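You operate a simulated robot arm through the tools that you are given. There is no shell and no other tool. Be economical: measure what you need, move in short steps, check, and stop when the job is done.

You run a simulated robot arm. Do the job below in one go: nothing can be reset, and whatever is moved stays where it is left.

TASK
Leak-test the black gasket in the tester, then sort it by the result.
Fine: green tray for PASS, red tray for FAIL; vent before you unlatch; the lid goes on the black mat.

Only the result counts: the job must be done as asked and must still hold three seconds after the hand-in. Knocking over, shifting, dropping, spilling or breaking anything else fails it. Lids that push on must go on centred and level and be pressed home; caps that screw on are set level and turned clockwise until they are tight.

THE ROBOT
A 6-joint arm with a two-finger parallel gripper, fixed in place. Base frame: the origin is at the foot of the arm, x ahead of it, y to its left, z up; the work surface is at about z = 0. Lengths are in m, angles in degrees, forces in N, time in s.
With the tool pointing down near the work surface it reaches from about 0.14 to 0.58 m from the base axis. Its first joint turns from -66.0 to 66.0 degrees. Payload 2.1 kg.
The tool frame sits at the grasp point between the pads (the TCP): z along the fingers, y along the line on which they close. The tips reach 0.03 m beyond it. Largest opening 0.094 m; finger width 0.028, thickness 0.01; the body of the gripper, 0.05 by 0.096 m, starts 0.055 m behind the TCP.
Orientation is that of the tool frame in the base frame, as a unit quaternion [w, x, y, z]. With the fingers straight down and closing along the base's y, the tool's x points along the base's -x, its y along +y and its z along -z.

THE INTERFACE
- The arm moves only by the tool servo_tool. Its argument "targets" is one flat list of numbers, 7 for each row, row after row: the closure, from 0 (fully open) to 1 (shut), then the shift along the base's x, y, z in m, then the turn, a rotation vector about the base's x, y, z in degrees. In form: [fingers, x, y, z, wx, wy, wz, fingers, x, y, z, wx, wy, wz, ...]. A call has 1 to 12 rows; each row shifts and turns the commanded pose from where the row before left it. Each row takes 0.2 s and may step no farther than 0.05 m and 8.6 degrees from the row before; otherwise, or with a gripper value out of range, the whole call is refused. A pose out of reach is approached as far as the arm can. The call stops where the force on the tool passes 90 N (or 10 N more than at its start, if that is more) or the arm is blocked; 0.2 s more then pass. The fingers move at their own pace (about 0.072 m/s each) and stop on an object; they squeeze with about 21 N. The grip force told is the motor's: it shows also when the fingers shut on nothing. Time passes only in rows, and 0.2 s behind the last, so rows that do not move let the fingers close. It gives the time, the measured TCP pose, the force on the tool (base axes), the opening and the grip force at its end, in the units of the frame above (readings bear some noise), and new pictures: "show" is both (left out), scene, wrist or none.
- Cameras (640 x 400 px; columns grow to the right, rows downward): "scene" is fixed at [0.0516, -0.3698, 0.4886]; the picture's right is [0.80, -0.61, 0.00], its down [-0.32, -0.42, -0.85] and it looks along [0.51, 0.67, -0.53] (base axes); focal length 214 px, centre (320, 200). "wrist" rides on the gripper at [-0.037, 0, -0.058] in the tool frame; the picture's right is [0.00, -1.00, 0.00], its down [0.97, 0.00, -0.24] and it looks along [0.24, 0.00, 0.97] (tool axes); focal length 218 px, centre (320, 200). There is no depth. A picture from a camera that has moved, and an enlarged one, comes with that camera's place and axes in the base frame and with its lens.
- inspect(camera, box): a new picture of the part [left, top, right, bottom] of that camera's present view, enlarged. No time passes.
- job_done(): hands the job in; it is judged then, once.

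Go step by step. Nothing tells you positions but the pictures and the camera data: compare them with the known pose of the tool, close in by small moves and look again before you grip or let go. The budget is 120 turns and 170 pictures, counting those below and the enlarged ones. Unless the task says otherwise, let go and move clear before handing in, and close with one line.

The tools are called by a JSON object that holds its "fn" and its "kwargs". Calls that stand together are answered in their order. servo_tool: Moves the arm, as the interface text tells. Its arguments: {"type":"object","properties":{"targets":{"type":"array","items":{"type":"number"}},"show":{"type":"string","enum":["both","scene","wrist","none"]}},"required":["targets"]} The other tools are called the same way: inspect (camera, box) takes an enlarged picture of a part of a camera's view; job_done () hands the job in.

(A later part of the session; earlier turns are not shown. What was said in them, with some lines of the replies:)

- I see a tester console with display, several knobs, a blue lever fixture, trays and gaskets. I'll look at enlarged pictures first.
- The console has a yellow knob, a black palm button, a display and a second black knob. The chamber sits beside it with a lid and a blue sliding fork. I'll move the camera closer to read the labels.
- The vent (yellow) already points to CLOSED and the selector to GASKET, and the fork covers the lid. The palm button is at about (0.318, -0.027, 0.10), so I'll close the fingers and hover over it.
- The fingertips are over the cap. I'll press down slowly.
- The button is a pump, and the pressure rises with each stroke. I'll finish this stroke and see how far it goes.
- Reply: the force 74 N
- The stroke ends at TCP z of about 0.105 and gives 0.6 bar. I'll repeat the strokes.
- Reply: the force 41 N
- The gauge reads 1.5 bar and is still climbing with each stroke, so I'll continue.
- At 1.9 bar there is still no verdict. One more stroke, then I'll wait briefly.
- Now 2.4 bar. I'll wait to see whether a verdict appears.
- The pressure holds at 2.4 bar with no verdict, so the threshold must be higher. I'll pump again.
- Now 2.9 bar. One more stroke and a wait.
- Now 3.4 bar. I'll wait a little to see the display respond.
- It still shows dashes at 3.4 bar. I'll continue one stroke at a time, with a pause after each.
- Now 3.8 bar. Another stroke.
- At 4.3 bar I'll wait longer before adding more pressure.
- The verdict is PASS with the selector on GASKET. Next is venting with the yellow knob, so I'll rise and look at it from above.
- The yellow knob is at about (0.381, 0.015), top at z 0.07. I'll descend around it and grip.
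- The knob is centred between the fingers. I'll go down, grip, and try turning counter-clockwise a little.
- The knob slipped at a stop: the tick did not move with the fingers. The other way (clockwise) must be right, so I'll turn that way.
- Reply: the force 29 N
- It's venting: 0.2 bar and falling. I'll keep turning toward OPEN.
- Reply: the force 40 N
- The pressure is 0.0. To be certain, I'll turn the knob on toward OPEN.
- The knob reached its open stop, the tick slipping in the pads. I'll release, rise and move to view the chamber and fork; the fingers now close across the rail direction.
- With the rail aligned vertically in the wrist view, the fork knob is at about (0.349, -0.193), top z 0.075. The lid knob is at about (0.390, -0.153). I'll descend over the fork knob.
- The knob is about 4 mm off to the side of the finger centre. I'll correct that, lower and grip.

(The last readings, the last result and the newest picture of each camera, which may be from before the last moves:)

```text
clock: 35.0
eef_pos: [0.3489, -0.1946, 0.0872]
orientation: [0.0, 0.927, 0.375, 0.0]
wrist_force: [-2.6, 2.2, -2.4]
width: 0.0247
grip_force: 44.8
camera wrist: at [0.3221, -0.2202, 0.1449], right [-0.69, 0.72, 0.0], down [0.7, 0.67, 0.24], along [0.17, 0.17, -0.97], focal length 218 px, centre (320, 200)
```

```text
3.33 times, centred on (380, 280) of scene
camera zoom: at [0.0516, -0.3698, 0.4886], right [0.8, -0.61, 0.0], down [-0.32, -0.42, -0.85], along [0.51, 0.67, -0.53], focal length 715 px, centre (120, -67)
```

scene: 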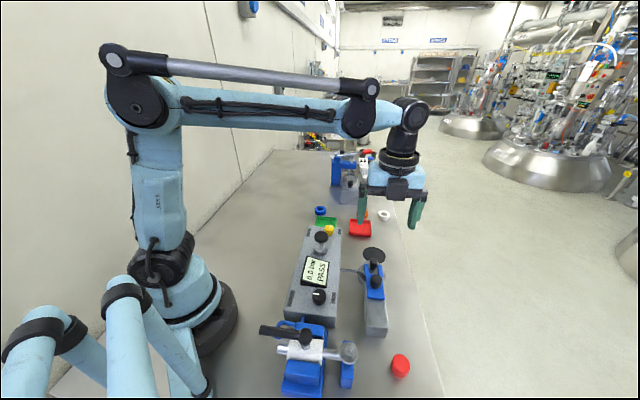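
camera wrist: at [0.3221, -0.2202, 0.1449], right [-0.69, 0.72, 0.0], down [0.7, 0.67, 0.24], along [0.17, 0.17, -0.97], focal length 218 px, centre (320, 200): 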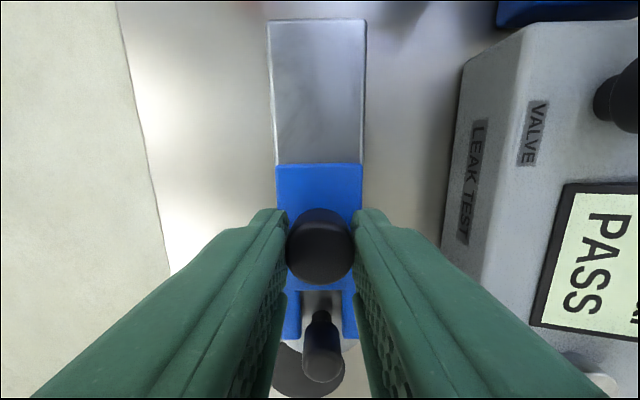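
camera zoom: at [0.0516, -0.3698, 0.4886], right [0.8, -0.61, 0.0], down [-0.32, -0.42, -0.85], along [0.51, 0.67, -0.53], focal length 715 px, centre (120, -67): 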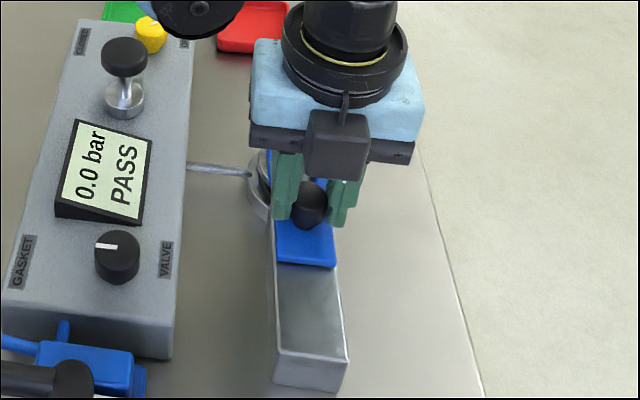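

I have the fork knob. Now I'll slide the fork back along the rail, about 40 mm in small steps.

{"fn": "servo_tool", "kwargs": {"targets": [1, -0.0043, -0.0042, 0, 0, 0, 0, 1, -0.0057, -0.0056, 0, 0, 0, 0, 1, -0.0057, -0.0056, 0, 0, 0, 0, 1, -0.0057, -0.0056, 0, 0, 0, 0, 1, -0.0057, -0.0056, 0, 0, 0, 0], "show": "wrist"}}

{"fn": "inspect", "kwargs": {"camera": "scene", "box": [320, 220, 440, 340]}}

```text
clock: 36.2
eef_pos: [0.3213, -0.2238, 0.0878]
orientation: [0.001, 0.927, 0.375, 0.001]
wrist_force: [14.8, -13.0, -27.6]
width: 0.0248
grip_force: 45.0
camera wrist: at [0.2942, -0.2477, 0.145], right [-0.69, 0.72, 0.0], down [0.7, 0.67, 0.24], along [0.18, 0.16, -0.97], focal length 218 px, centre (320, 200)
```

wrist: 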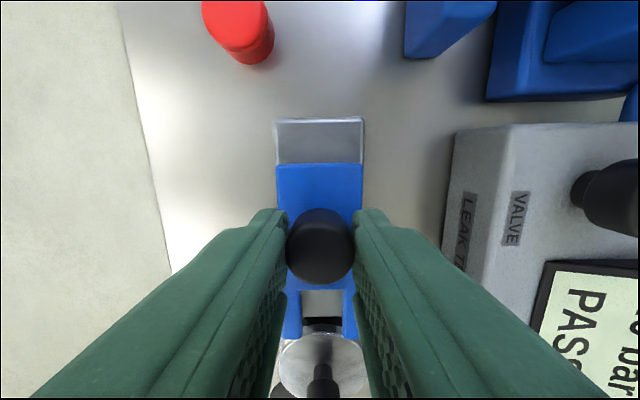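

```text
3.33 times, centred on (380, 280) of scene
camera zoom: at [0.0517, -0.3698, 0.4885], right [0.8, -0.61, 0.0], down [-0.32, -0.42, -0.85], along [0.51, 0.67, -0.53], focal length 715 px, centre (120, -67)
```

zoom: 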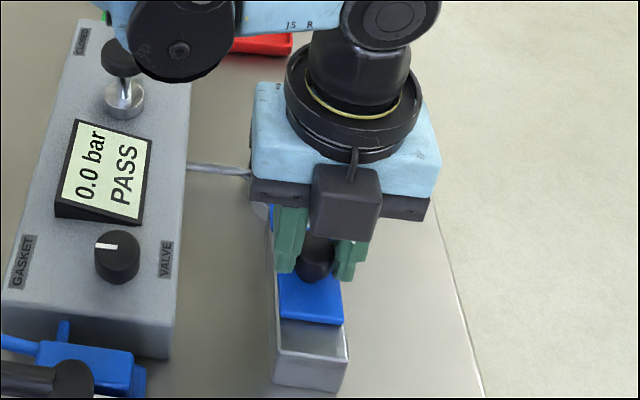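

The fork slid 40 mm and its tips are just at the lid edge. I'll go about 9 mm further.

{"fn": "servo_tool", "kwargs": {"targets": [1, -0.0025, -0.0033, 0, 0, 0, 0, 1, -0.0035, -0.0036, 0, 0, 0, 0, 1, 0, 0, 0, 0, 0, 0], "show": "wrist"}}

```text
clock: 37.0
eef_pos: [0.3173, -0.2285, 0.0874]
orientation: [-0.001, 0.926, 0.376, 0.003]
wrist_force: [22.9, 6.2, -26.7]
width: 0.0249
grip_force: 44.6
camera wrist: at [0.2896, -0.2529, 0.1451], right [-0.7, 0.72, 0.0], down [0.7, 0.68, 0.25], along [0.18, 0.17, -0.97], focal length 218 px, centre (320, 200)
```

wrist: 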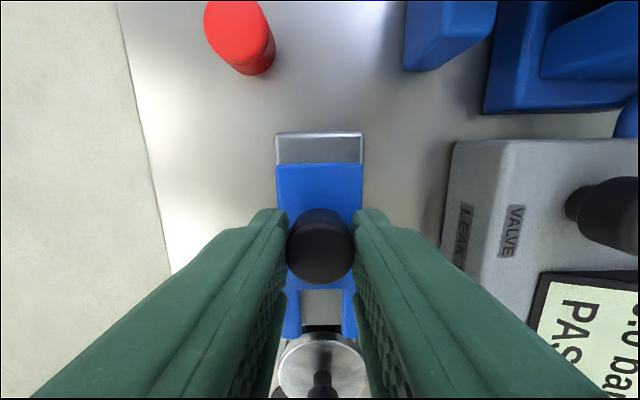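

That looks like the end of travel. I'll release, rise and check that the fork clears the lid.

{"fn": "servo_tool", "kwargs": {"targets": [0.3, 0, 0, 0, 0, 0, 0, 0.3, 0, 0, 0, 0, 0, 0, 0.3, 0, 0, 0.04, 0, 0, 0, 0.3, 0.015, 0.015, 0.03, 0, 0, 0, 0.3, 0.02, 0.02, 0.02, 0, 0, 0, 0.3, 0, 0, 0, 0, 0, 0]}}

{"fn": "inspect", "kwargs": {"camera": "scene", "box": [320, 220, 440, 340]}}

{"fn": "inspect", "kwargs": {"camera": "wrist", "box": [240, 80, 420, 260]}}

```text
clock: 38.4
eef_pos: [0.3508, -0.1944, 0.1774]
orientation: [0.001, 0.927, 0.375, 0.0]
wrist_force: [-0.5, 0.3, 0.4]
width: 0.066
grip_force: 0.1
camera wrist: at [0.323, -0.2183, 0.2354], right [-0.69, 0.72, 0.0], down [0.7, 0.67, 0.24], along [0.17, 0.17, -0.97], focal length 218 px, centre (320, 200)
```

scene: 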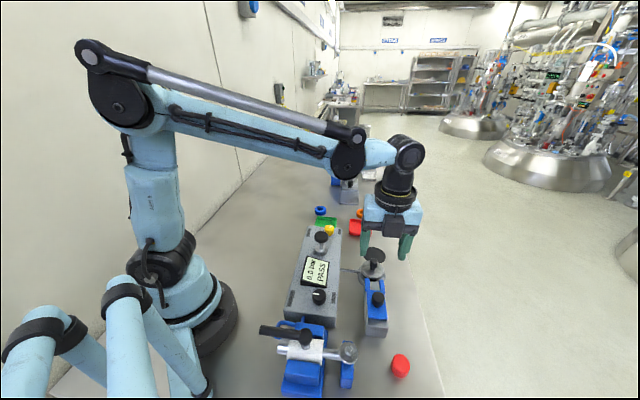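
wrist: 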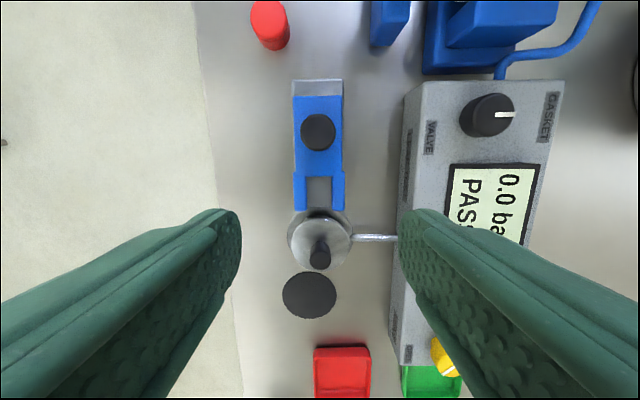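

```text
3.33 times, centred on (380, 280) of scene
camera zoom: at [0.0516, -0.3698, 0.4886], right [0.8, -0.61, 0.0], down [-0.32, -0.42, -0.85], along [0.51, 0.67, -0.53], focal length 715 px, centre (120, -67)
```

zoom: 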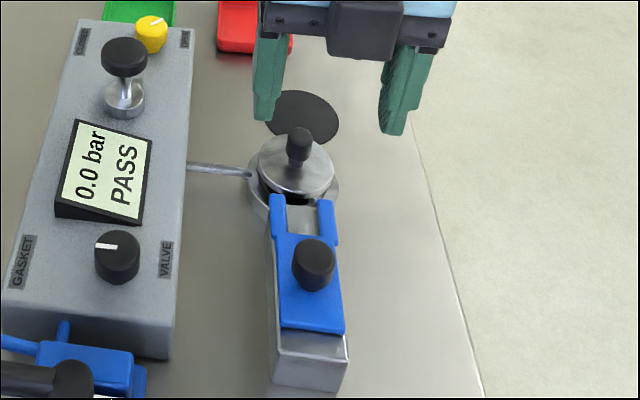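

```text
2.22 times, centred on (330, 170) of wrist
camera zoom: at [0.323, -0.2183, 0.2354], right [-0.69, 0.72, 0.0], down [0.7, 0.67, 0.24], along [0.17, 0.17, -0.97], focal length 485 px, centre (298, 267)
```

zoom: 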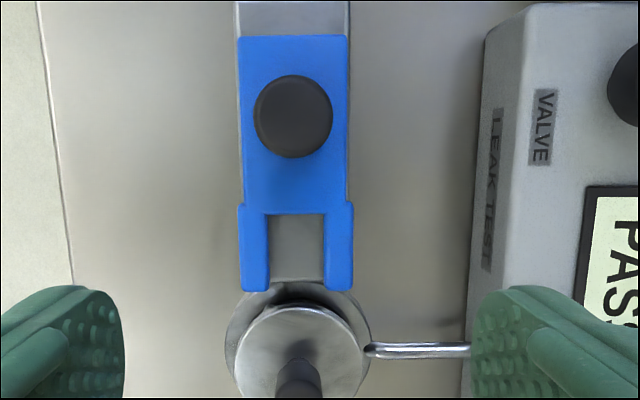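

The fork is clear. The lid knob is at about (0.388, -0.154), top z 0.07, and the mat centre at about (0.462, -0.103). I'll move over the lid knob.

{"fn": "servo_tool", "kwargs": {"targets": [0.5, 0.0186, 0.0202, -0.02, 0, 0, 0, 0.5, 0.0186, 0.0202, -0.02, 0, 0, 0, 0.5, 0, 0, -0.03, 0, 0, 0, 0.5, 0, 0, 0, 0, 0, 0], "show": "wrist"}}

{"fn": "inspect", "kwargs": {"camera": "scene", "box": [330, 220, 420, 300]}}

```text
clock: 39.4
eef_pos: [0.3871, -0.1531, 0.107]
orientation: [0.0, 0.927, 0.374, 0.0]
wrist_force: [0.1, 0.2, 0.5]
width: 0.047
grip_force: 0.1
camera wrist: at [0.3598, -0.1785, 0.1638], right [-0.69, 0.72, 0.0], down [0.7, 0.67, 0.24], along [0.17, 0.17, -0.97], focal length 218 px, centre (320, 200)
```

wrist: 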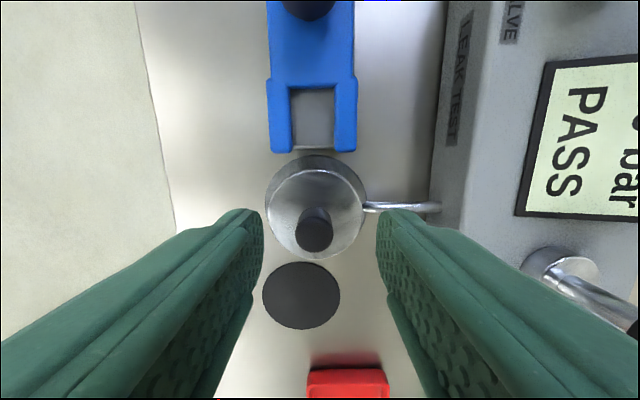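

```text
5.00 times, centred on (375, 260) of scene
camera zoom: at [0.0516, -0.3698, 0.4886], right [0.8, -0.61, 0.0], down [-0.32, -0.42, -0.85], along [0.51, 0.67, -0.53], focal length 1072 px, centre (45, -100)
```

zoom: 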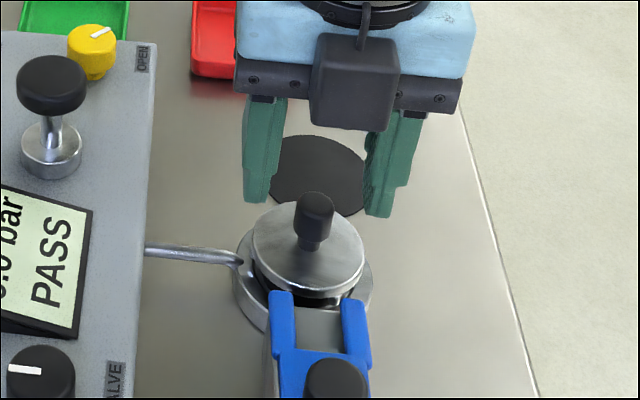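

The knob is nearly centred. I'll make a small correction, descend and grip.

{"fn": "servo_tool", "kwargs": {"targets": [0.5, 0.0023, 0.0005, -0.012, 0, 0, 0, 0.5, 0, 0, -0.012, 0, 0, 0, 1, 0, 0, 0, 0, 0, 0, 1, 0, 0, 0, 0, 0, 0, 1, 0, 0, 0, 0, 0, 0], "show": "wrist"}}

{"fn": "inspect", "kwargs": {"camera": "scene", "box": [330, 220, 420, 300]}}

```text
clock: 40.6
eef_pos: [0.3894, -0.153, 0.0819]
orientation: [0.0, 0.927, 0.374, 0.0]
wrist_force: [0.0, -0.2, 0.2]
width: 0.0177
grip_force: 21.2
camera wrist: at [0.3619, -0.1783, 0.1401], right [-0.69, 0.72, 0.0], down [0.7, 0.67, 0.24], along [0.17, 0.17, -0.97], focal length 218 px, centre (320, 200)
```

wrist: 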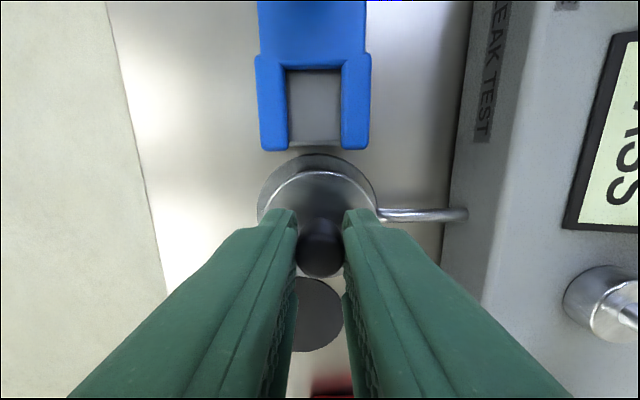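

```text
5.00 times, centred on (375, 260) of scene
camera zoom: at [0.0516, -0.3698, 0.4886], right [0.8, -0.61, 0.0], down [-0.32, -0.42, -0.85], along [0.51, 0.67, -0.53], focal length 1072 px, centre (45, -100)
```

zoom: 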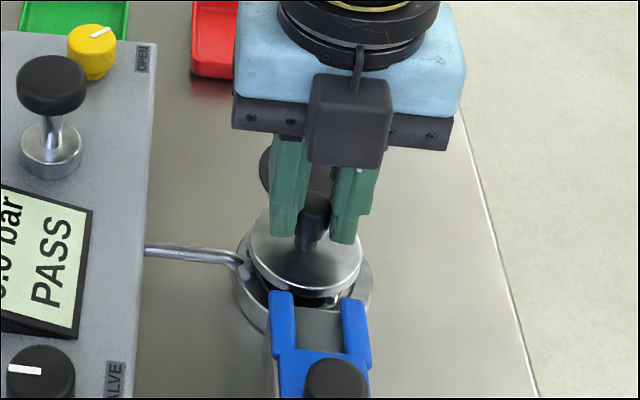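

The lid knob is gripped. I'll lift it straight up.

{"fn": "servo_tool", "kwargs": {"targets": [1, 0, 0, 0.01, 0, 0, 0, 1, 0, 0, 0.02, 0, 0, 0, 1, 0, 0, 0.04, 0, 0, 0, 1, 0, 0, 0, 0, 0, 0], "show": "wrist"}}

{"fn": "inspect", "kwargs": {"camera": "scene", "box": [330, 200, 420, 300]}}

```text
clock: 41.6
eef_pos: [0.3887, -0.1526, 0.1522]
orientation: [0.0, 0.927, 0.375, -0.001]
wrist_force: [0.0, 0.0, -1.7]
width: 0.0181
grip_force: 21.0
camera wrist: at [0.3616, -0.1783, 0.2108], right [-0.69, 0.72, 0.0], down [0.7, 0.67, 0.24], along [0.17, 0.17, -0.97], focal length 218 px, centre (320, 200)
```

wrist: 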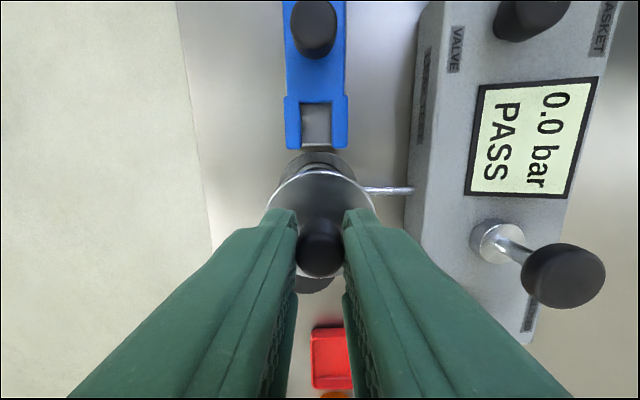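

```text
4.00 times, centred on (375, 250) of scene
camera zoom: at [0.0516, -0.3698, 0.4886], right [0.8, -0.61, 0.0], down [-0.32, -0.42, -0.85], along [0.51, 0.67, -0.53], focal length 858 px, centre (100, 0)
```

zoom: 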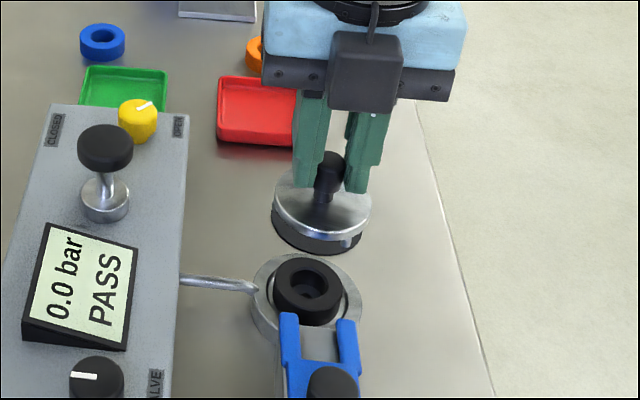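

The lid is off and the black gasket stays in the cup. I'll carry the lid over the mat.

{"fn": "servo_tool", "kwargs": {"targets": [1, 0.0365, 0.025, 0, 0, 0, 0, 1, 0.0365, 0.025, 0, 0, 0, 0, 1, 0, 0, -0.04, 0, 0, 0, 1, 0, 0, -0.04, 0, 0, 0, 1, 0, 0, 0, 0, 0, 0], "show": "wrist"}}

{"fn": "inspect", "kwargs": {"camera": "scene", "box": [330, 200, 420, 300]}}

```text
clock: 42.8
eef_pos: [0.4633, -0.1032, 0.0732]
orientation: [-0.001, 0.927, 0.375, 0.0]
wrist_force: [0.2, 0.0, -1.5]
width: 0.0179
grip_force: 21.2
camera wrist: at [0.4356, -0.1288, 0.1315], right [-0.69, 0.72, 0.0], down [0.7, 0.67, 0.24], along [0.17, 0.17, -0.97], focal length 218 px, centre (320, 200)
```

wrist: 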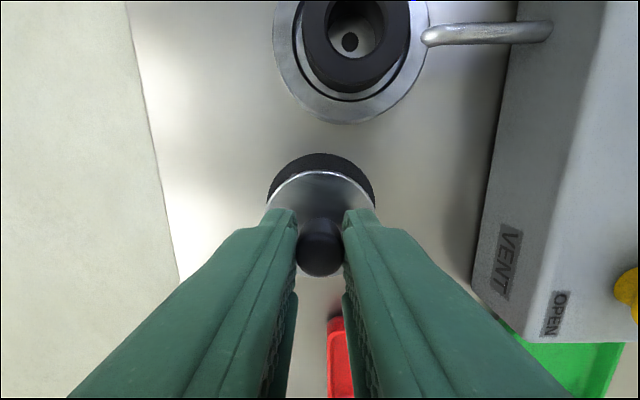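

```text
4.00 times, centred on (375, 250) of scene
camera zoom: at [0.0516, -0.3698, 0.4886], right [0.8, -0.61, 0.0], down [-0.32, -0.42, -0.85], along [0.51, 0.67, -0.53], focal length 858 px, centre (100, 0)
```

zoom: 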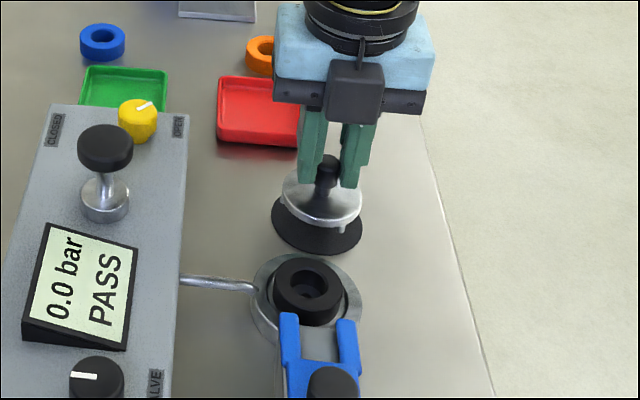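

The lid is centred above the mat. I'll lower it in small steps.

{"fn": "servo_tool", "kwargs": {"targets": [1, 0, 0, -0.01, 0, 0, 0, 1, 0, 0, -0.005, 0, 0, 0, 1, 0, 0, -0.004, 0, 0, 0], "show": "wrist"}}

{"fn": "inspect", "kwargs": {"camera": "scene", "box": [340, 220, 410, 290]}}

```text
clock: 43.6
eef_pos: [0.4631, -0.1041, 0.0546]
orientation: [-0.001, 0.927, 0.375, 0.0]
wrist_force: [-1.7, 0.7, 15.7]
width: 0.0187
grip_force: 21.3
camera wrist: at [0.4359, -0.1289, 0.1129], right [-0.69, 0.72, 0.0], down [0.7, 0.67, 0.24], along [0.17, 0.17, -0.97], focal length 218 px, centre (320, 200)
```

wrist: 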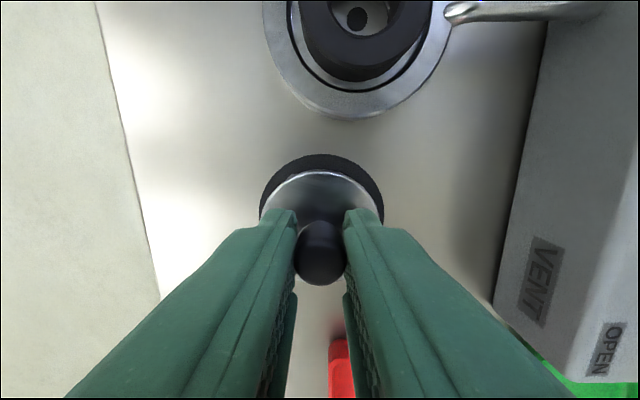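

```text
5.71 times, centred on (375, 255) of scene
camera zoom: at [0.0515, -0.3698, 0.4886], right [0.8, -0.61, 0.0], down [-0.32, -0.42, -0.85], along [0.51, 0.67, -0.53], focal length 1226 px, centre (6, -114)
```

zoom: 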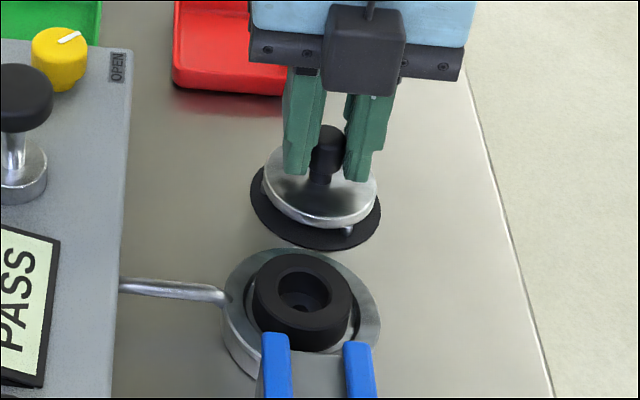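

Contact is made (16 N) and the lid's feet are on the mat. I'll ease off, release and rise.

{"fn": "servo_tool", "kwargs": {"targets": [1, 0, 0, 0.001, 0, 0, 0, 0.6, 0, 0, 0, 0, 0, 0, 0.5, 0, 0, 0, 0, 0, 0, 0.5, 0, 0, 0.03, 0, 0, 0, 0.4, 0, 0, 0.04, 0, 0, 0, 0.4, -0.03, -0.02, 0.04, 0, 0, 0, 0.4, -0.03, -0.02, 0, 0, 0, 0, 0.4, 0, 0, 0, 0, 0, 0], "show": "wrist"}}

{"fn": "inspect", "kwargs": {"camera": "scene", "box": [330, 210, 420, 300]}}

{"fn": "inspect", "kwargs": {"camera": "scene", "box": [280, 190, 390, 270]}}

```text
refused: row 6 steps farther than a row can; nothing moved
```

```text
4.44 times, centred on (375, 255) of scene
camera zoom: at [0.0515, -0.3698, 0.4886], right [0.8, -0.61, 0.0], down [-0.32, -0.42, -0.85], along [0.51, 0.67, -0.53], focal length 953 px, centre (76, -44)
```

zoom: 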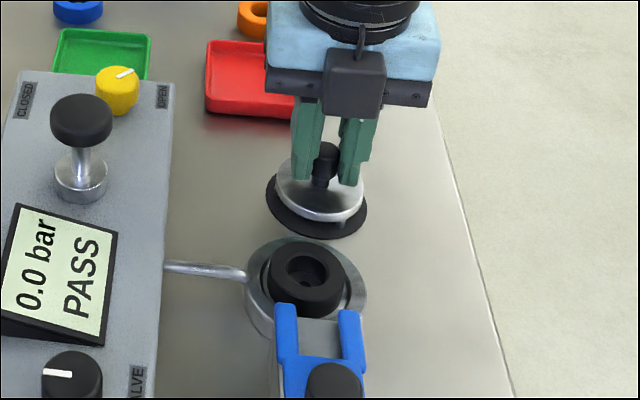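

```text
5.00 times, centred on (335, 230) of scene
camera zoom: at [0.0515, -0.3698, 0.4886], right [0.8, -0.61, 0.0], down [-0.32, -0.42, -0.85], along [0.51, 0.67, -0.53], focal length 1072 px, centre (245, 50)
```

zoom: 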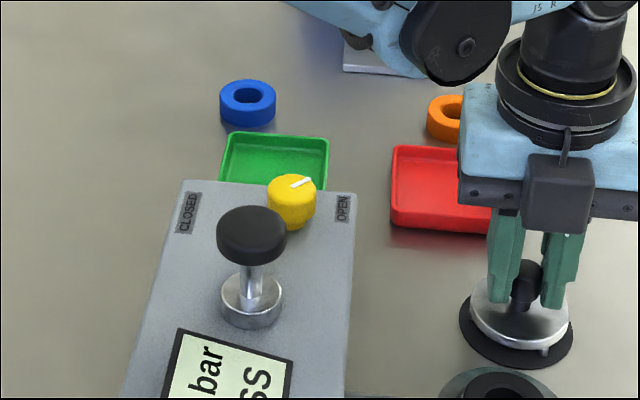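

The move was refused because one step was too long. I'll repeat it with shorter steps.

{"fn": "servo_tool", "kwargs": {"targets": [1, 0, 0, 0.001, 0, 0, 0, 0.6, 0, 0, 0, 0, 0, 0, 0.5, 0, 0, 0, 0, 0, 0, 0.5, 0, 0, 0.03, 0, 0, 0, 0.4, 0, 0, 0.04, 0, 0, 0, 0.4, -0.03, -0.02, 0.02, 0, 0, 0, 0.4, -0.03, -0.02, 0.02, 0, 0, 0, 0.4, 0, 0, 0, 0, 0, 0], "show": "wrist"}}

{"fn": "inspect", "kwargs": {"camera": "scene", "box": [330, 210, 420, 300]}}

```text
clock: 45.4
eef_pos: [0.4019, -0.1437, 0.164]
orientation: [0.0, 0.927, 0.374, 0.0]
wrist_force: [0.7, -0.1, 0.0]
width: 0.0568
grip_force: 0.1
camera wrist: at [0.3745, -0.169, 0.2232], right [-0.69, 0.72, 0.0], down [0.7, 0.67, 0.24], along [0.17, 0.17, -0.97], focal length 218 px, centre (320, 200)
```

wrist: 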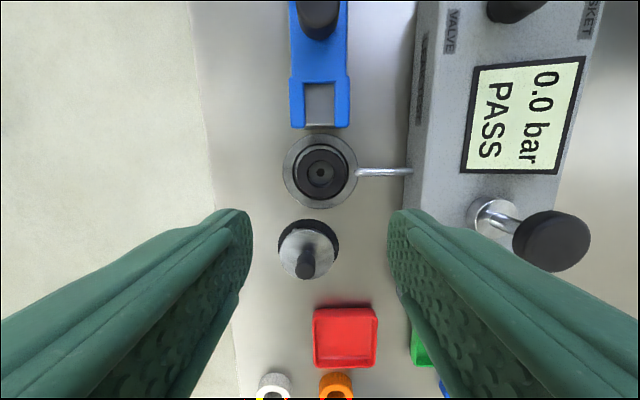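

```text
4.44 times, centred on (375, 255) of scene
camera zoom: at [0.0516, -0.3698, 0.4886], right [0.8, -0.61, 0.0], down [-0.32, -0.42, -0.85], along [0.51, 0.67, -0.53], focal length 953 px, centre (76, -44)
```

zoom: 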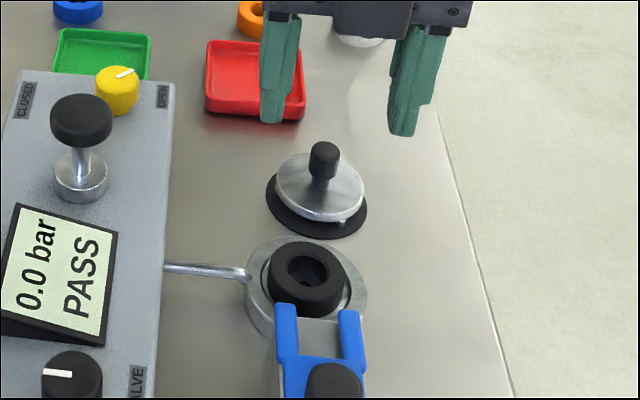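

The lid rests flat on the mat. The black gasket is centred at about (0.390, -0.152), top near z 0.03. I'll rotate 30° so the fingers clear both the hose and the fork, and come down for a closer look.

{"fn": "servo_tool", "kwargs": {"targets": [0.3, -0.004, -0.003, -0.015, 0, 0, 7.5, 0.3, -0.004, -0.003, -0.015, 0, 0, 7.5, 0.3, -0.004, -0.002, -0.015, 0, 0, 7.5, 0.3, 0, 0, -0.015, 0, 0, 7.5, 0.3, 0, 0, 0, 0, 0, 0], "show": "wrist"}}

{"fn": "inspect", "kwargs": {"camera": "scene", "box": [335, 230, 415, 300]}}

```text
clock: 46.6
eef_pos: [0.3917, -0.1514, 0.1043]
orientation: [0.0, 0.798, 0.603, 0.0]
wrist_force: [0.1, 0.4, 0.8]
width: 0.0657
grip_force: 0.1
camera wrist: at [0.3802, -0.1856, 0.1627], right [-0.96, 0.27, 0.0], down [0.27, 0.93, 0.24], along [0.07, 0.23, -0.97], focal length 218 px, centre (320, 200)
```

wrist: 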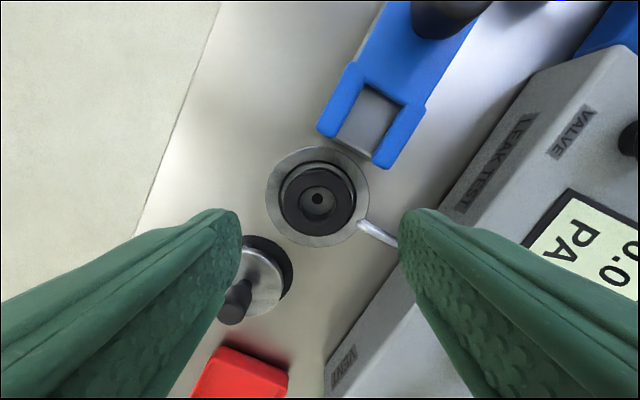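

```text
5.71 times, centred on (375, 265) of scene
camera zoom: at [0.0516, -0.3698, 0.4886], right [0.8, -0.61, 0.0], down [-0.32, -0.42, -0.85], along [0.51, 0.67, -0.53], focal length 1226 px, centre (6, -171)
```

zoom: 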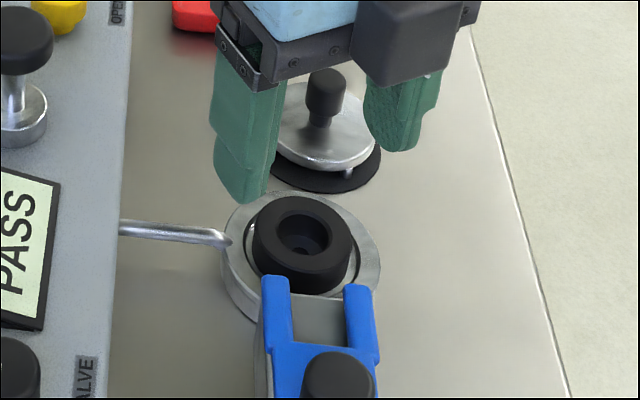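

The gasket lies between the fingers, with clearance to the hose and fork. I'll lower the tips to about z 0.021, just above the cup rim, with the fingers still open.

{"fn": "servo_tool", "kwargs": {"targets": [0.3, -0.0015, -0.002, -0.02, 0, 0, 0, 0.35, 0, 0, -0.02, 0, 0, 0, 0.35, 0, 0, -0.008, 0, 0, 0, 0.35, 0, 0, -0.005, 0, 0, 0], "show": "wrist"}}

{"fn": "inspect", "kwargs": {"camera": "scene", "box": [335, 230, 415, 300]}}

```text
clock: 47.6
eef_pos: [0.3886, -0.1543, 0.0526]
orientation: [-0.001, 0.798, 0.602, 0.0]
wrist_force: [-0.1, -0.3, 0.3]
width: 0.0613
grip_force: 0.1
camera wrist: at [0.3775, -0.1882, 0.11], right [-0.96, 0.28, 0.0], down [0.27, 0.93, 0.24], along [0.07, 0.23, -0.97], focal length 218 px, centre (320, 200)
```

wrist: 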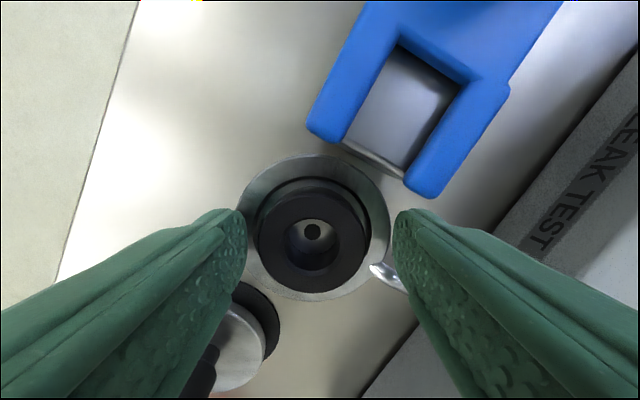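

```text
5.71 times, centred on (375, 265) of scene
camera zoom: at [0.0516, -0.3698, 0.4886], right [0.8, -0.61, 0.0], down [-0.32, -0.42, -0.85], along [0.51, 0.67, -0.53], focal length 1226 px, centre (6, -171)
```

zoom: 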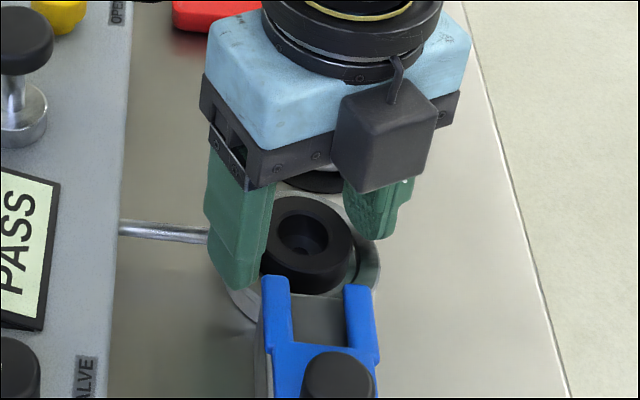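

Clear all around. I'll make a small lateral correction, lower 2 mm and close on the gasket.

{"fn": "servo_tool", "kwargs": {"targets": [0.35, 0.0022, -0.0015, -0.002, 0, 0, 0, 0.9, 0, 0, 0, 0, 0, 0, 0.9, 0, 0, 0, 0, 0, 0, 0.9, 0, 0, 0, 0, 0, 0], "show": "wrist"}}

{"fn": "inspect", "kwargs": {"camera": "scene", "box": [335, 230, 415, 300]}}

```text
clock: 48.6
eef_pos: [0.391, -0.1546, 0.0495]
orientation: [0.0, 0.799, 0.601, 0.0]
wrist_force: [0.1, 0.5, -0.3]
width: 0.041
grip_force: 20.6
camera wrist: at [0.3801, -0.19, 0.108], right [-0.96, 0.28, 0.0], down [0.27, 0.93, 0.24], along [0.07, 0.23, -0.97], focal length 218 px, centre (320, 200)
```

wrist: 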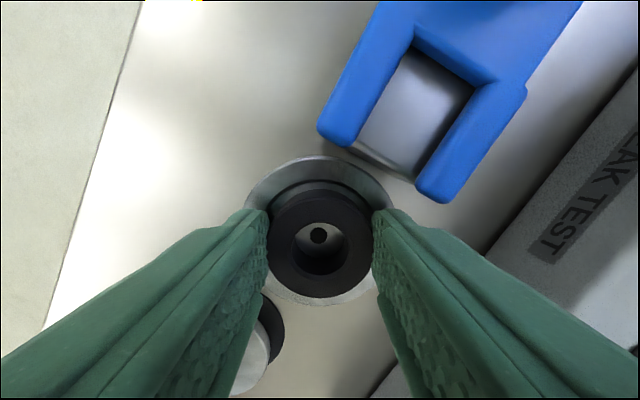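

```text
5.71 times, centred on (375, 265) of scene
camera zoom: at [0.0516, -0.3698, 0.4886], right [0.8, -0.61, 0.0], down [-0.32, -0.42, -0.85], along [0.51, 0.67, -0.53], focal length 1226 px, centre (6, -171)
```

zoom: 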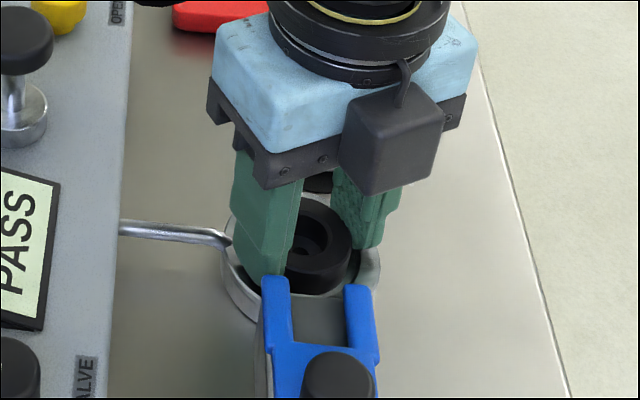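

The gasket is gripped at 41 mm width. I'll lift it straight up.

{"fn": "servo_tool", "kwargs": {"targets": [0.9, 0, 0, 0.005, 0, 0, 0, 0.9, 0, 0, 0.01, 0, 0, 0, 0.9, 0, 0, 0.03, 0, 0, 0, 0.9, 0, 0, 0.045, 0, 0, 0, 0.9, 0, 0, 0.03, 0, 0, 0, 0.9, 0, 0, 0, 0, 0, 0]}}

{"fn": "inspect", "kwargs": {"camera": "scene", "box": [280, 190, 420, 290]}}

```text
clock: 50.0
eef_pos: [0.3924, -0.1551, 0.168]
orientation: [0.0, 0.799, 0.602, -0.001]
wrist_force: [-0.2, 0.1, -0.1]
width: 0.041
grip_force: 20.8
camera wrist: at [0.3806, -0.1894, 0.2264], right [-0.96, 0.28, 0.0], down [0.27, 0.93, 0.24], along [0.07, 0.23, -0.97], focal length 218 px, centre (320, 200)
```

scene: 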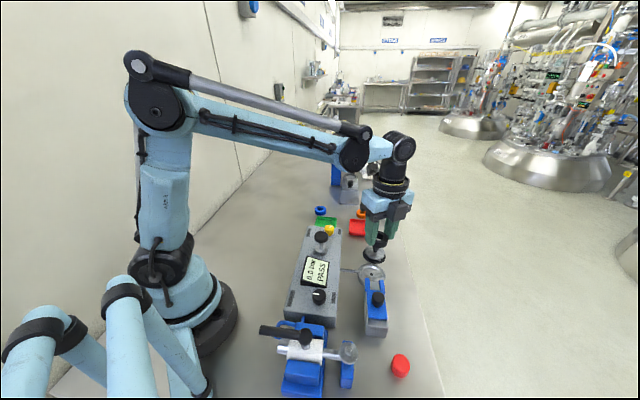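
wrist: 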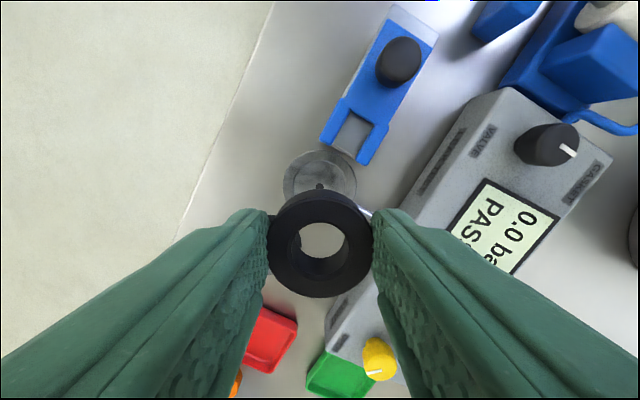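

```text
4.00 times, centred on (350, 240) of scene
camera zoom: at [0.0516, -0.3698, 0.4886], right [0.8, -0.61, 0.0], down [-0.32, -0.42, -0.85], along [0.51, 0.67, -0.53], focal length 858 px, centre (200, 40)
```

zoom: 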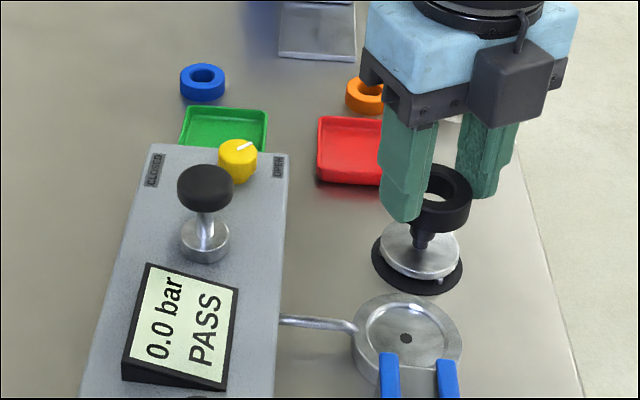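

The gasket is held, hanging level. The green tray centre is at about (0.435, 0.096); I'll carry the gasket there and turn the fingers onto the tray's diagonal.

{"fn": "servo_tool", "kwargs": {"targets": [0.9, 0.0072, 0.0418, 0, 0, 0, 2.7, 0.9, 0.0072, 0.0418, 0, 0, 0, 2.7, 0.9, 0.0072, 0.0418, 0, 0, 0, 2.7, 0.9, 0.0072, 0.0418, 0, 0, 0, 2.7, 0.9, 0.0072, 0.0418, 0, 0, 0, 2.7, 0.9, 0.0072, 0.042, 0, 0, 0, 2.7, 0.9, 0, 0, 0, 0, 0, 0]}}

{"fn": "inspect", "kwargs": {"camera": "scene", "box": [280, 180, 390, 260]}}

```text
clock: 51.6
eef_pos: [0.4349, 0.0946, 0.1705]
orientation: [0.0, 0.706, 0.708, 0.0]
wrist_force: [-0.8, -0.4, -1.0]
width: 0.0409
grip_force: 20.8
camera wrist: at [0.4341, 0.0594, 0.2286], right [-1.0, 0.0, 0.0], down [0.0, 0.97, 0.24], along [0.0, 0.24, -0.97], focal length 218 px, centre (320, 200)
```

scene: 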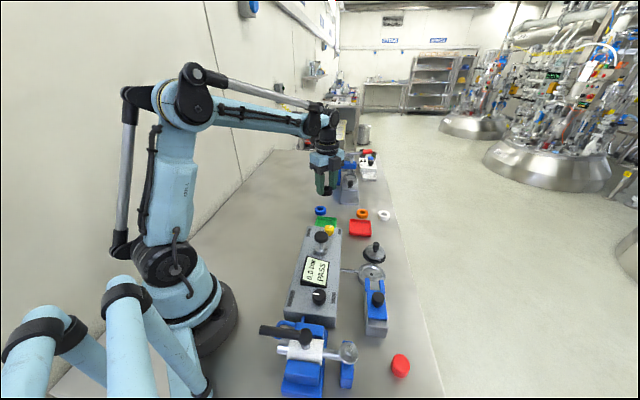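
wrist: 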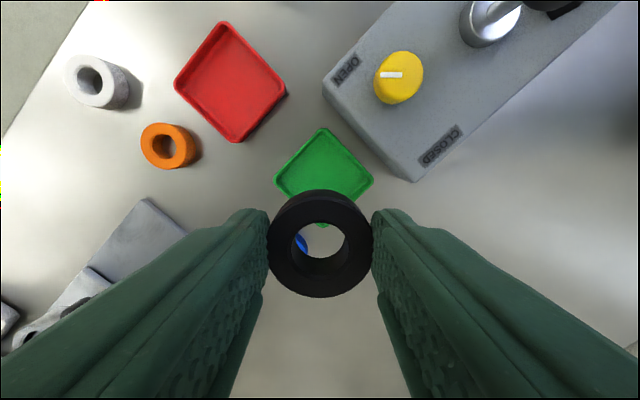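

```text
5.00 times, centred on (335, 220) of scene
camera zoom: at [0.0516, -0.3697, 0.4886], right [0.8, -0.61, 0.0], down [-0.32, -0.42, -0.85], along [0.51, 0.67, -0.53], focal length 1072 px, centre (245, 100)
```

zoom: 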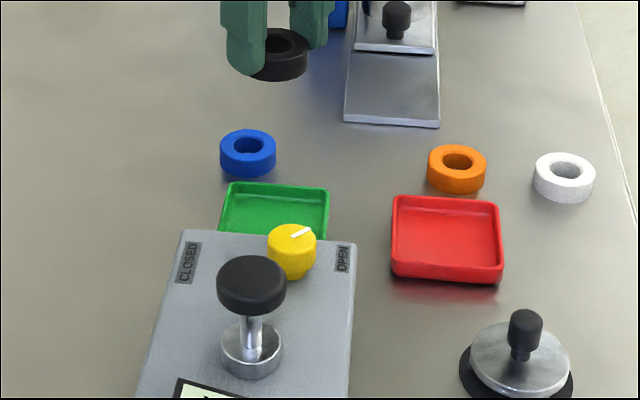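

The tray centre refines to about (0.432, 0.093). I'll adjust and descend part way.

{"fn": "servo_tool", "kwargs": {"targets": [0.9, -0.003, -0.002, -0.035, 0, 0, 0, 0.9, 0, 0, -0.04, 0, 0, 0, 0.9, 0, 0, -0.035, 0, 0, 0, 0.9, 0, 0, 0, 0, 0, 0]}}

{"fn": "inspect", "kwargs": {"camera": "scene", "box": [295, 195, 355, 245]}}

```text
clock: 52.6
eef_pos: [0.4306, 0.0927, 0.0585]
orientation: [0.0, 0.706, 0.708, 0.001]
wrist_force: [-0.8, 0.4, -0.2]
width: 0.0409
grip_force: 20.9
camera wrist: at [0.4298, 0.0568, 0.1167], right [-1.0, 0.0, 0.0], down [0.0, 0.97, 0.24], along [0.0, 0.24, -0.97], focal length 218 px, centre (320, 200)
```

scene: 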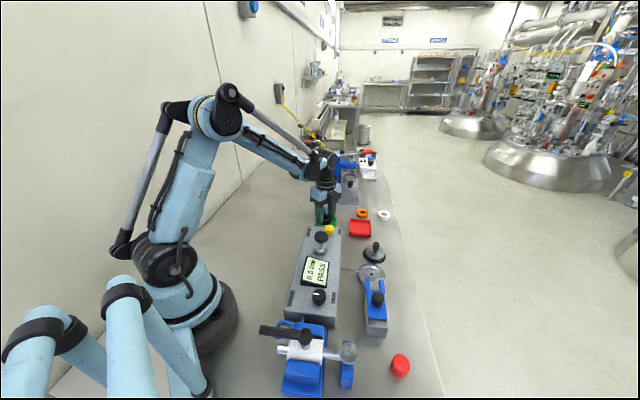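
wrist: 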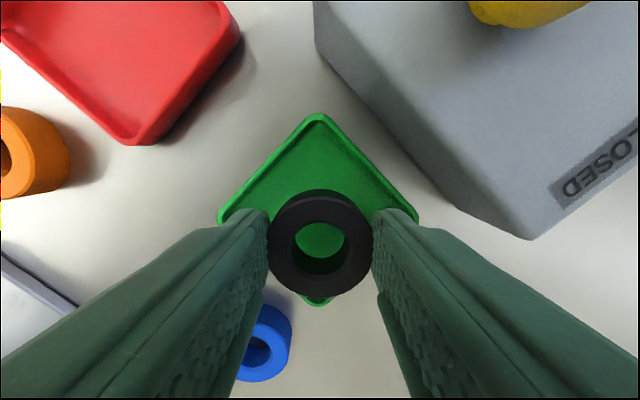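

```text
8.00 times, centred on (325, 220) of scene
camera zoom: at [0.0516, -0.3698, 0.4886], right [0.8, -0.61, 0.0], down [-0.32, -0.42, -0.85], along [0.51, 0.67, -0.53], focal length 1716 px, centre (280, 40)
```

zoom: 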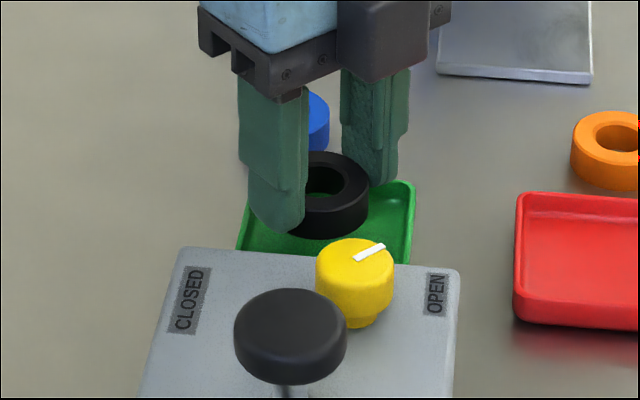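

The gasket is well centred over the green tray. I'll lower it slowly to contact.

{"fn": "servo_tool", "kwargs": {"targets": [0.9, 0, 0, -0.01, 0, 0, 0, 0.9, 0, 0, -0.005, 0, 0, 0, 0.9, 0, 0, -0.003, 0, 0, 0], "show": "wrist"}}

{"fn": "inspect", "kwargs": {"camera": "scene", "box": [295, 195, 355, 245]}}

```text
clock: 53.4
eef_pos: [0.431, 0.0936, 0.0419]
orientation: [0.0, 0.706, 0.709, 0.0]
wrist_force: [-0.2, -0.1, -0.6]
width: 0.0407
grip_force: 21.1
camera wrist: at [0.4306, 0.0573, 0.1], right [-1.0, 0.0, 0.0], down [0.0, 0.97, 0.24], along [0.0, 0.24, -0.97], focal length 218 px, centre (320, 200)
```

wrist: 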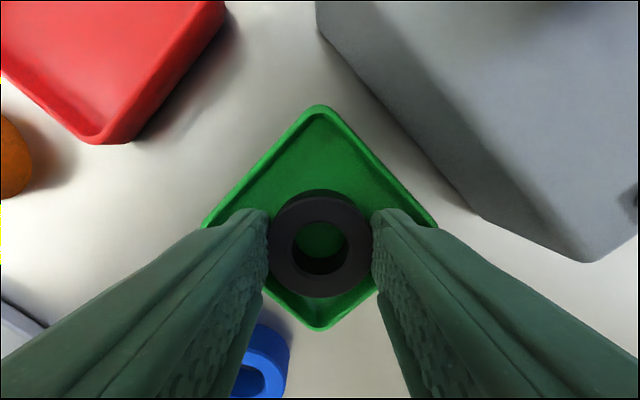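

```text
8.00 times, centred on (325, 220) of scene
camera zoom: at [0.0516, -0.3698, 0.4886], right [0.8, -0.61, 0.0], down [-0.32, -0.42, -0.85], along [0.51, 0.67, -0.53], focal length 1716 px, centre (280, 40)
```

zoom: 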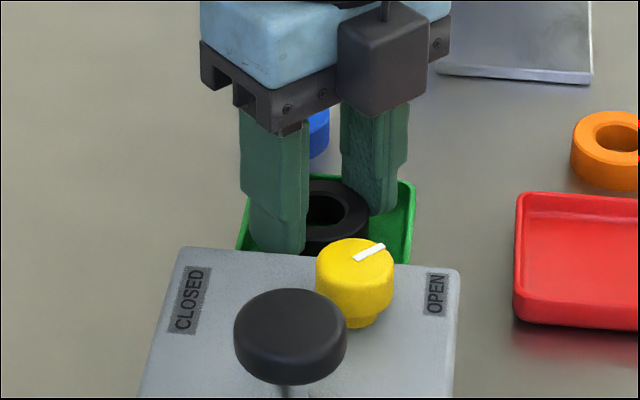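

No contact yet; I'll lower a bit more in 2 mm steps.

{"fn": "servo_tool", "kwargs": {"targets": [0.9, 0, 0, -0.002, 0, 0, 0, 0.9, 0, 0, -0.002, 0, 0, 0], "show": "none"}}

```text
clock: 54.0
eef_pos: [0.4302, 0.0929, 0.0384]
orientation: [0.0, 0.706, 0.708, 0.0]
wrist_force: [-1.8, -1.5, 27.4]
width: 0.0406
grip_force: 20.8
```

The gasket is touching the tray floor. I'll ease off, open slightly and rise.

{"fn": "servo_tool", "kwargs": {"targets": [0.9, 0, 0, 0.001, 0, 0, 0, 0.45, 0, 0, 0, 0, 0, 0, 0.45, 0, 0, 0, 0, 0, 0, 0.45, 0, 0, 0.01, 0, 0, 0, 0.45, 0, 0, 0.03, 0, 0, 0, 0.45, 0, 0, 0.045, 0, 0, 0, 0.3, 0, 0, 0.045, 0, 0, 0, 0.3, -0.04, 0, 0.02, 0, 0, 0, 0.3, 0, 0, 0, 0, 0, 0, 0.3, 0, 0, 0, 0, 0, 0]}}

{"fn": "inspect", "kwargs": {"camera": "scene", "box": [290, 190, 420, 350]}}

```text
clock: 56.2
eef_pos: [0.3926, 0.095, 0.1894]
orientation: [0.0, 0.706, 0.708, -0.001]
wrist_force: [0.5, 0.2, -0.1]
width: 0.0657
grip_force: 0.1
camera wrist: at [0.3919, 0.0588, 0.2474], right [-1.0, 0.0, 0.0], down [0.0, 0.97, 0.24], along [0.0, 0.24, -0.97], focal length 218 px, centre (320, 200)
```

scene: 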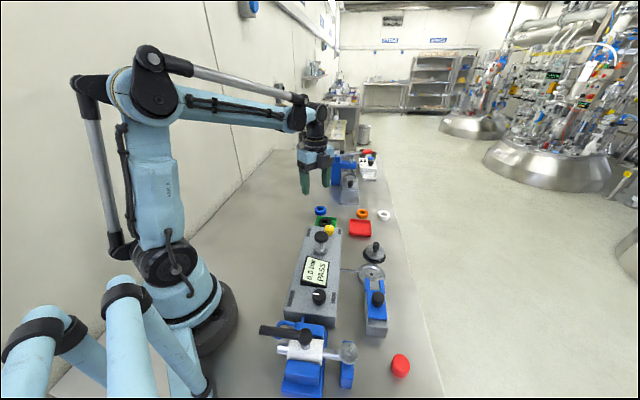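
wrist: 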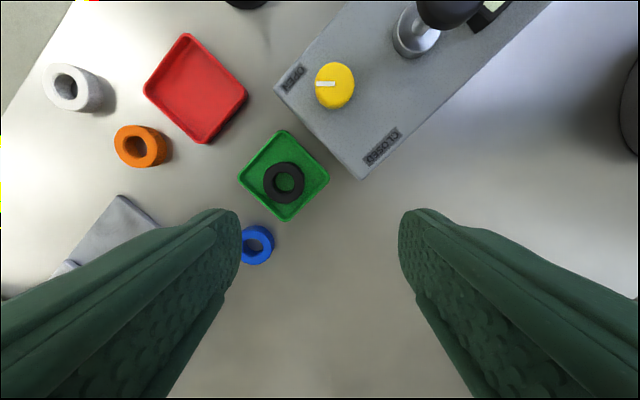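

```text
2.50 times, centred on (355, 270) of scene
camera zoom: at [0.0516, -0.3698, 0.4886], right [0.8, -0.61, 0.0], down [-0.32, -0.42, -0.85], along [0.51, 0.67, -0.53], focal length 536 px, centre (232, 25)
```

zoom: 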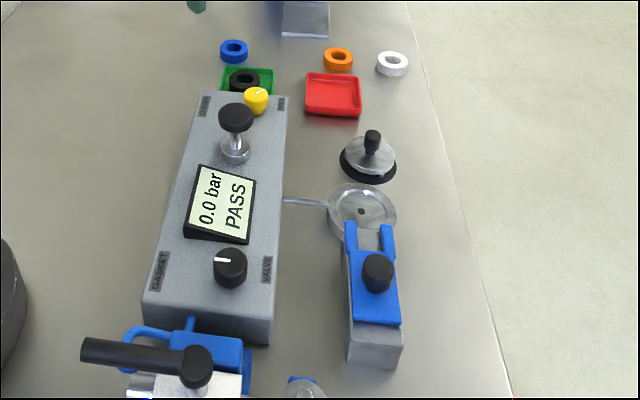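

The gasket lies flat in the green tray, the lid is on the mat, pressure is 0.0 bar, and the arm is clear. I'll hand in.

{"fn": "job_done", "kwargs": {}}

```text
The job is handed in.
```

The black gasket tested PASS at 4.3 bar, and I vented the tester to 0.0 bar before unlatching; the lid is on the black mat, the gasket is in the green tray, and the job is handed in.
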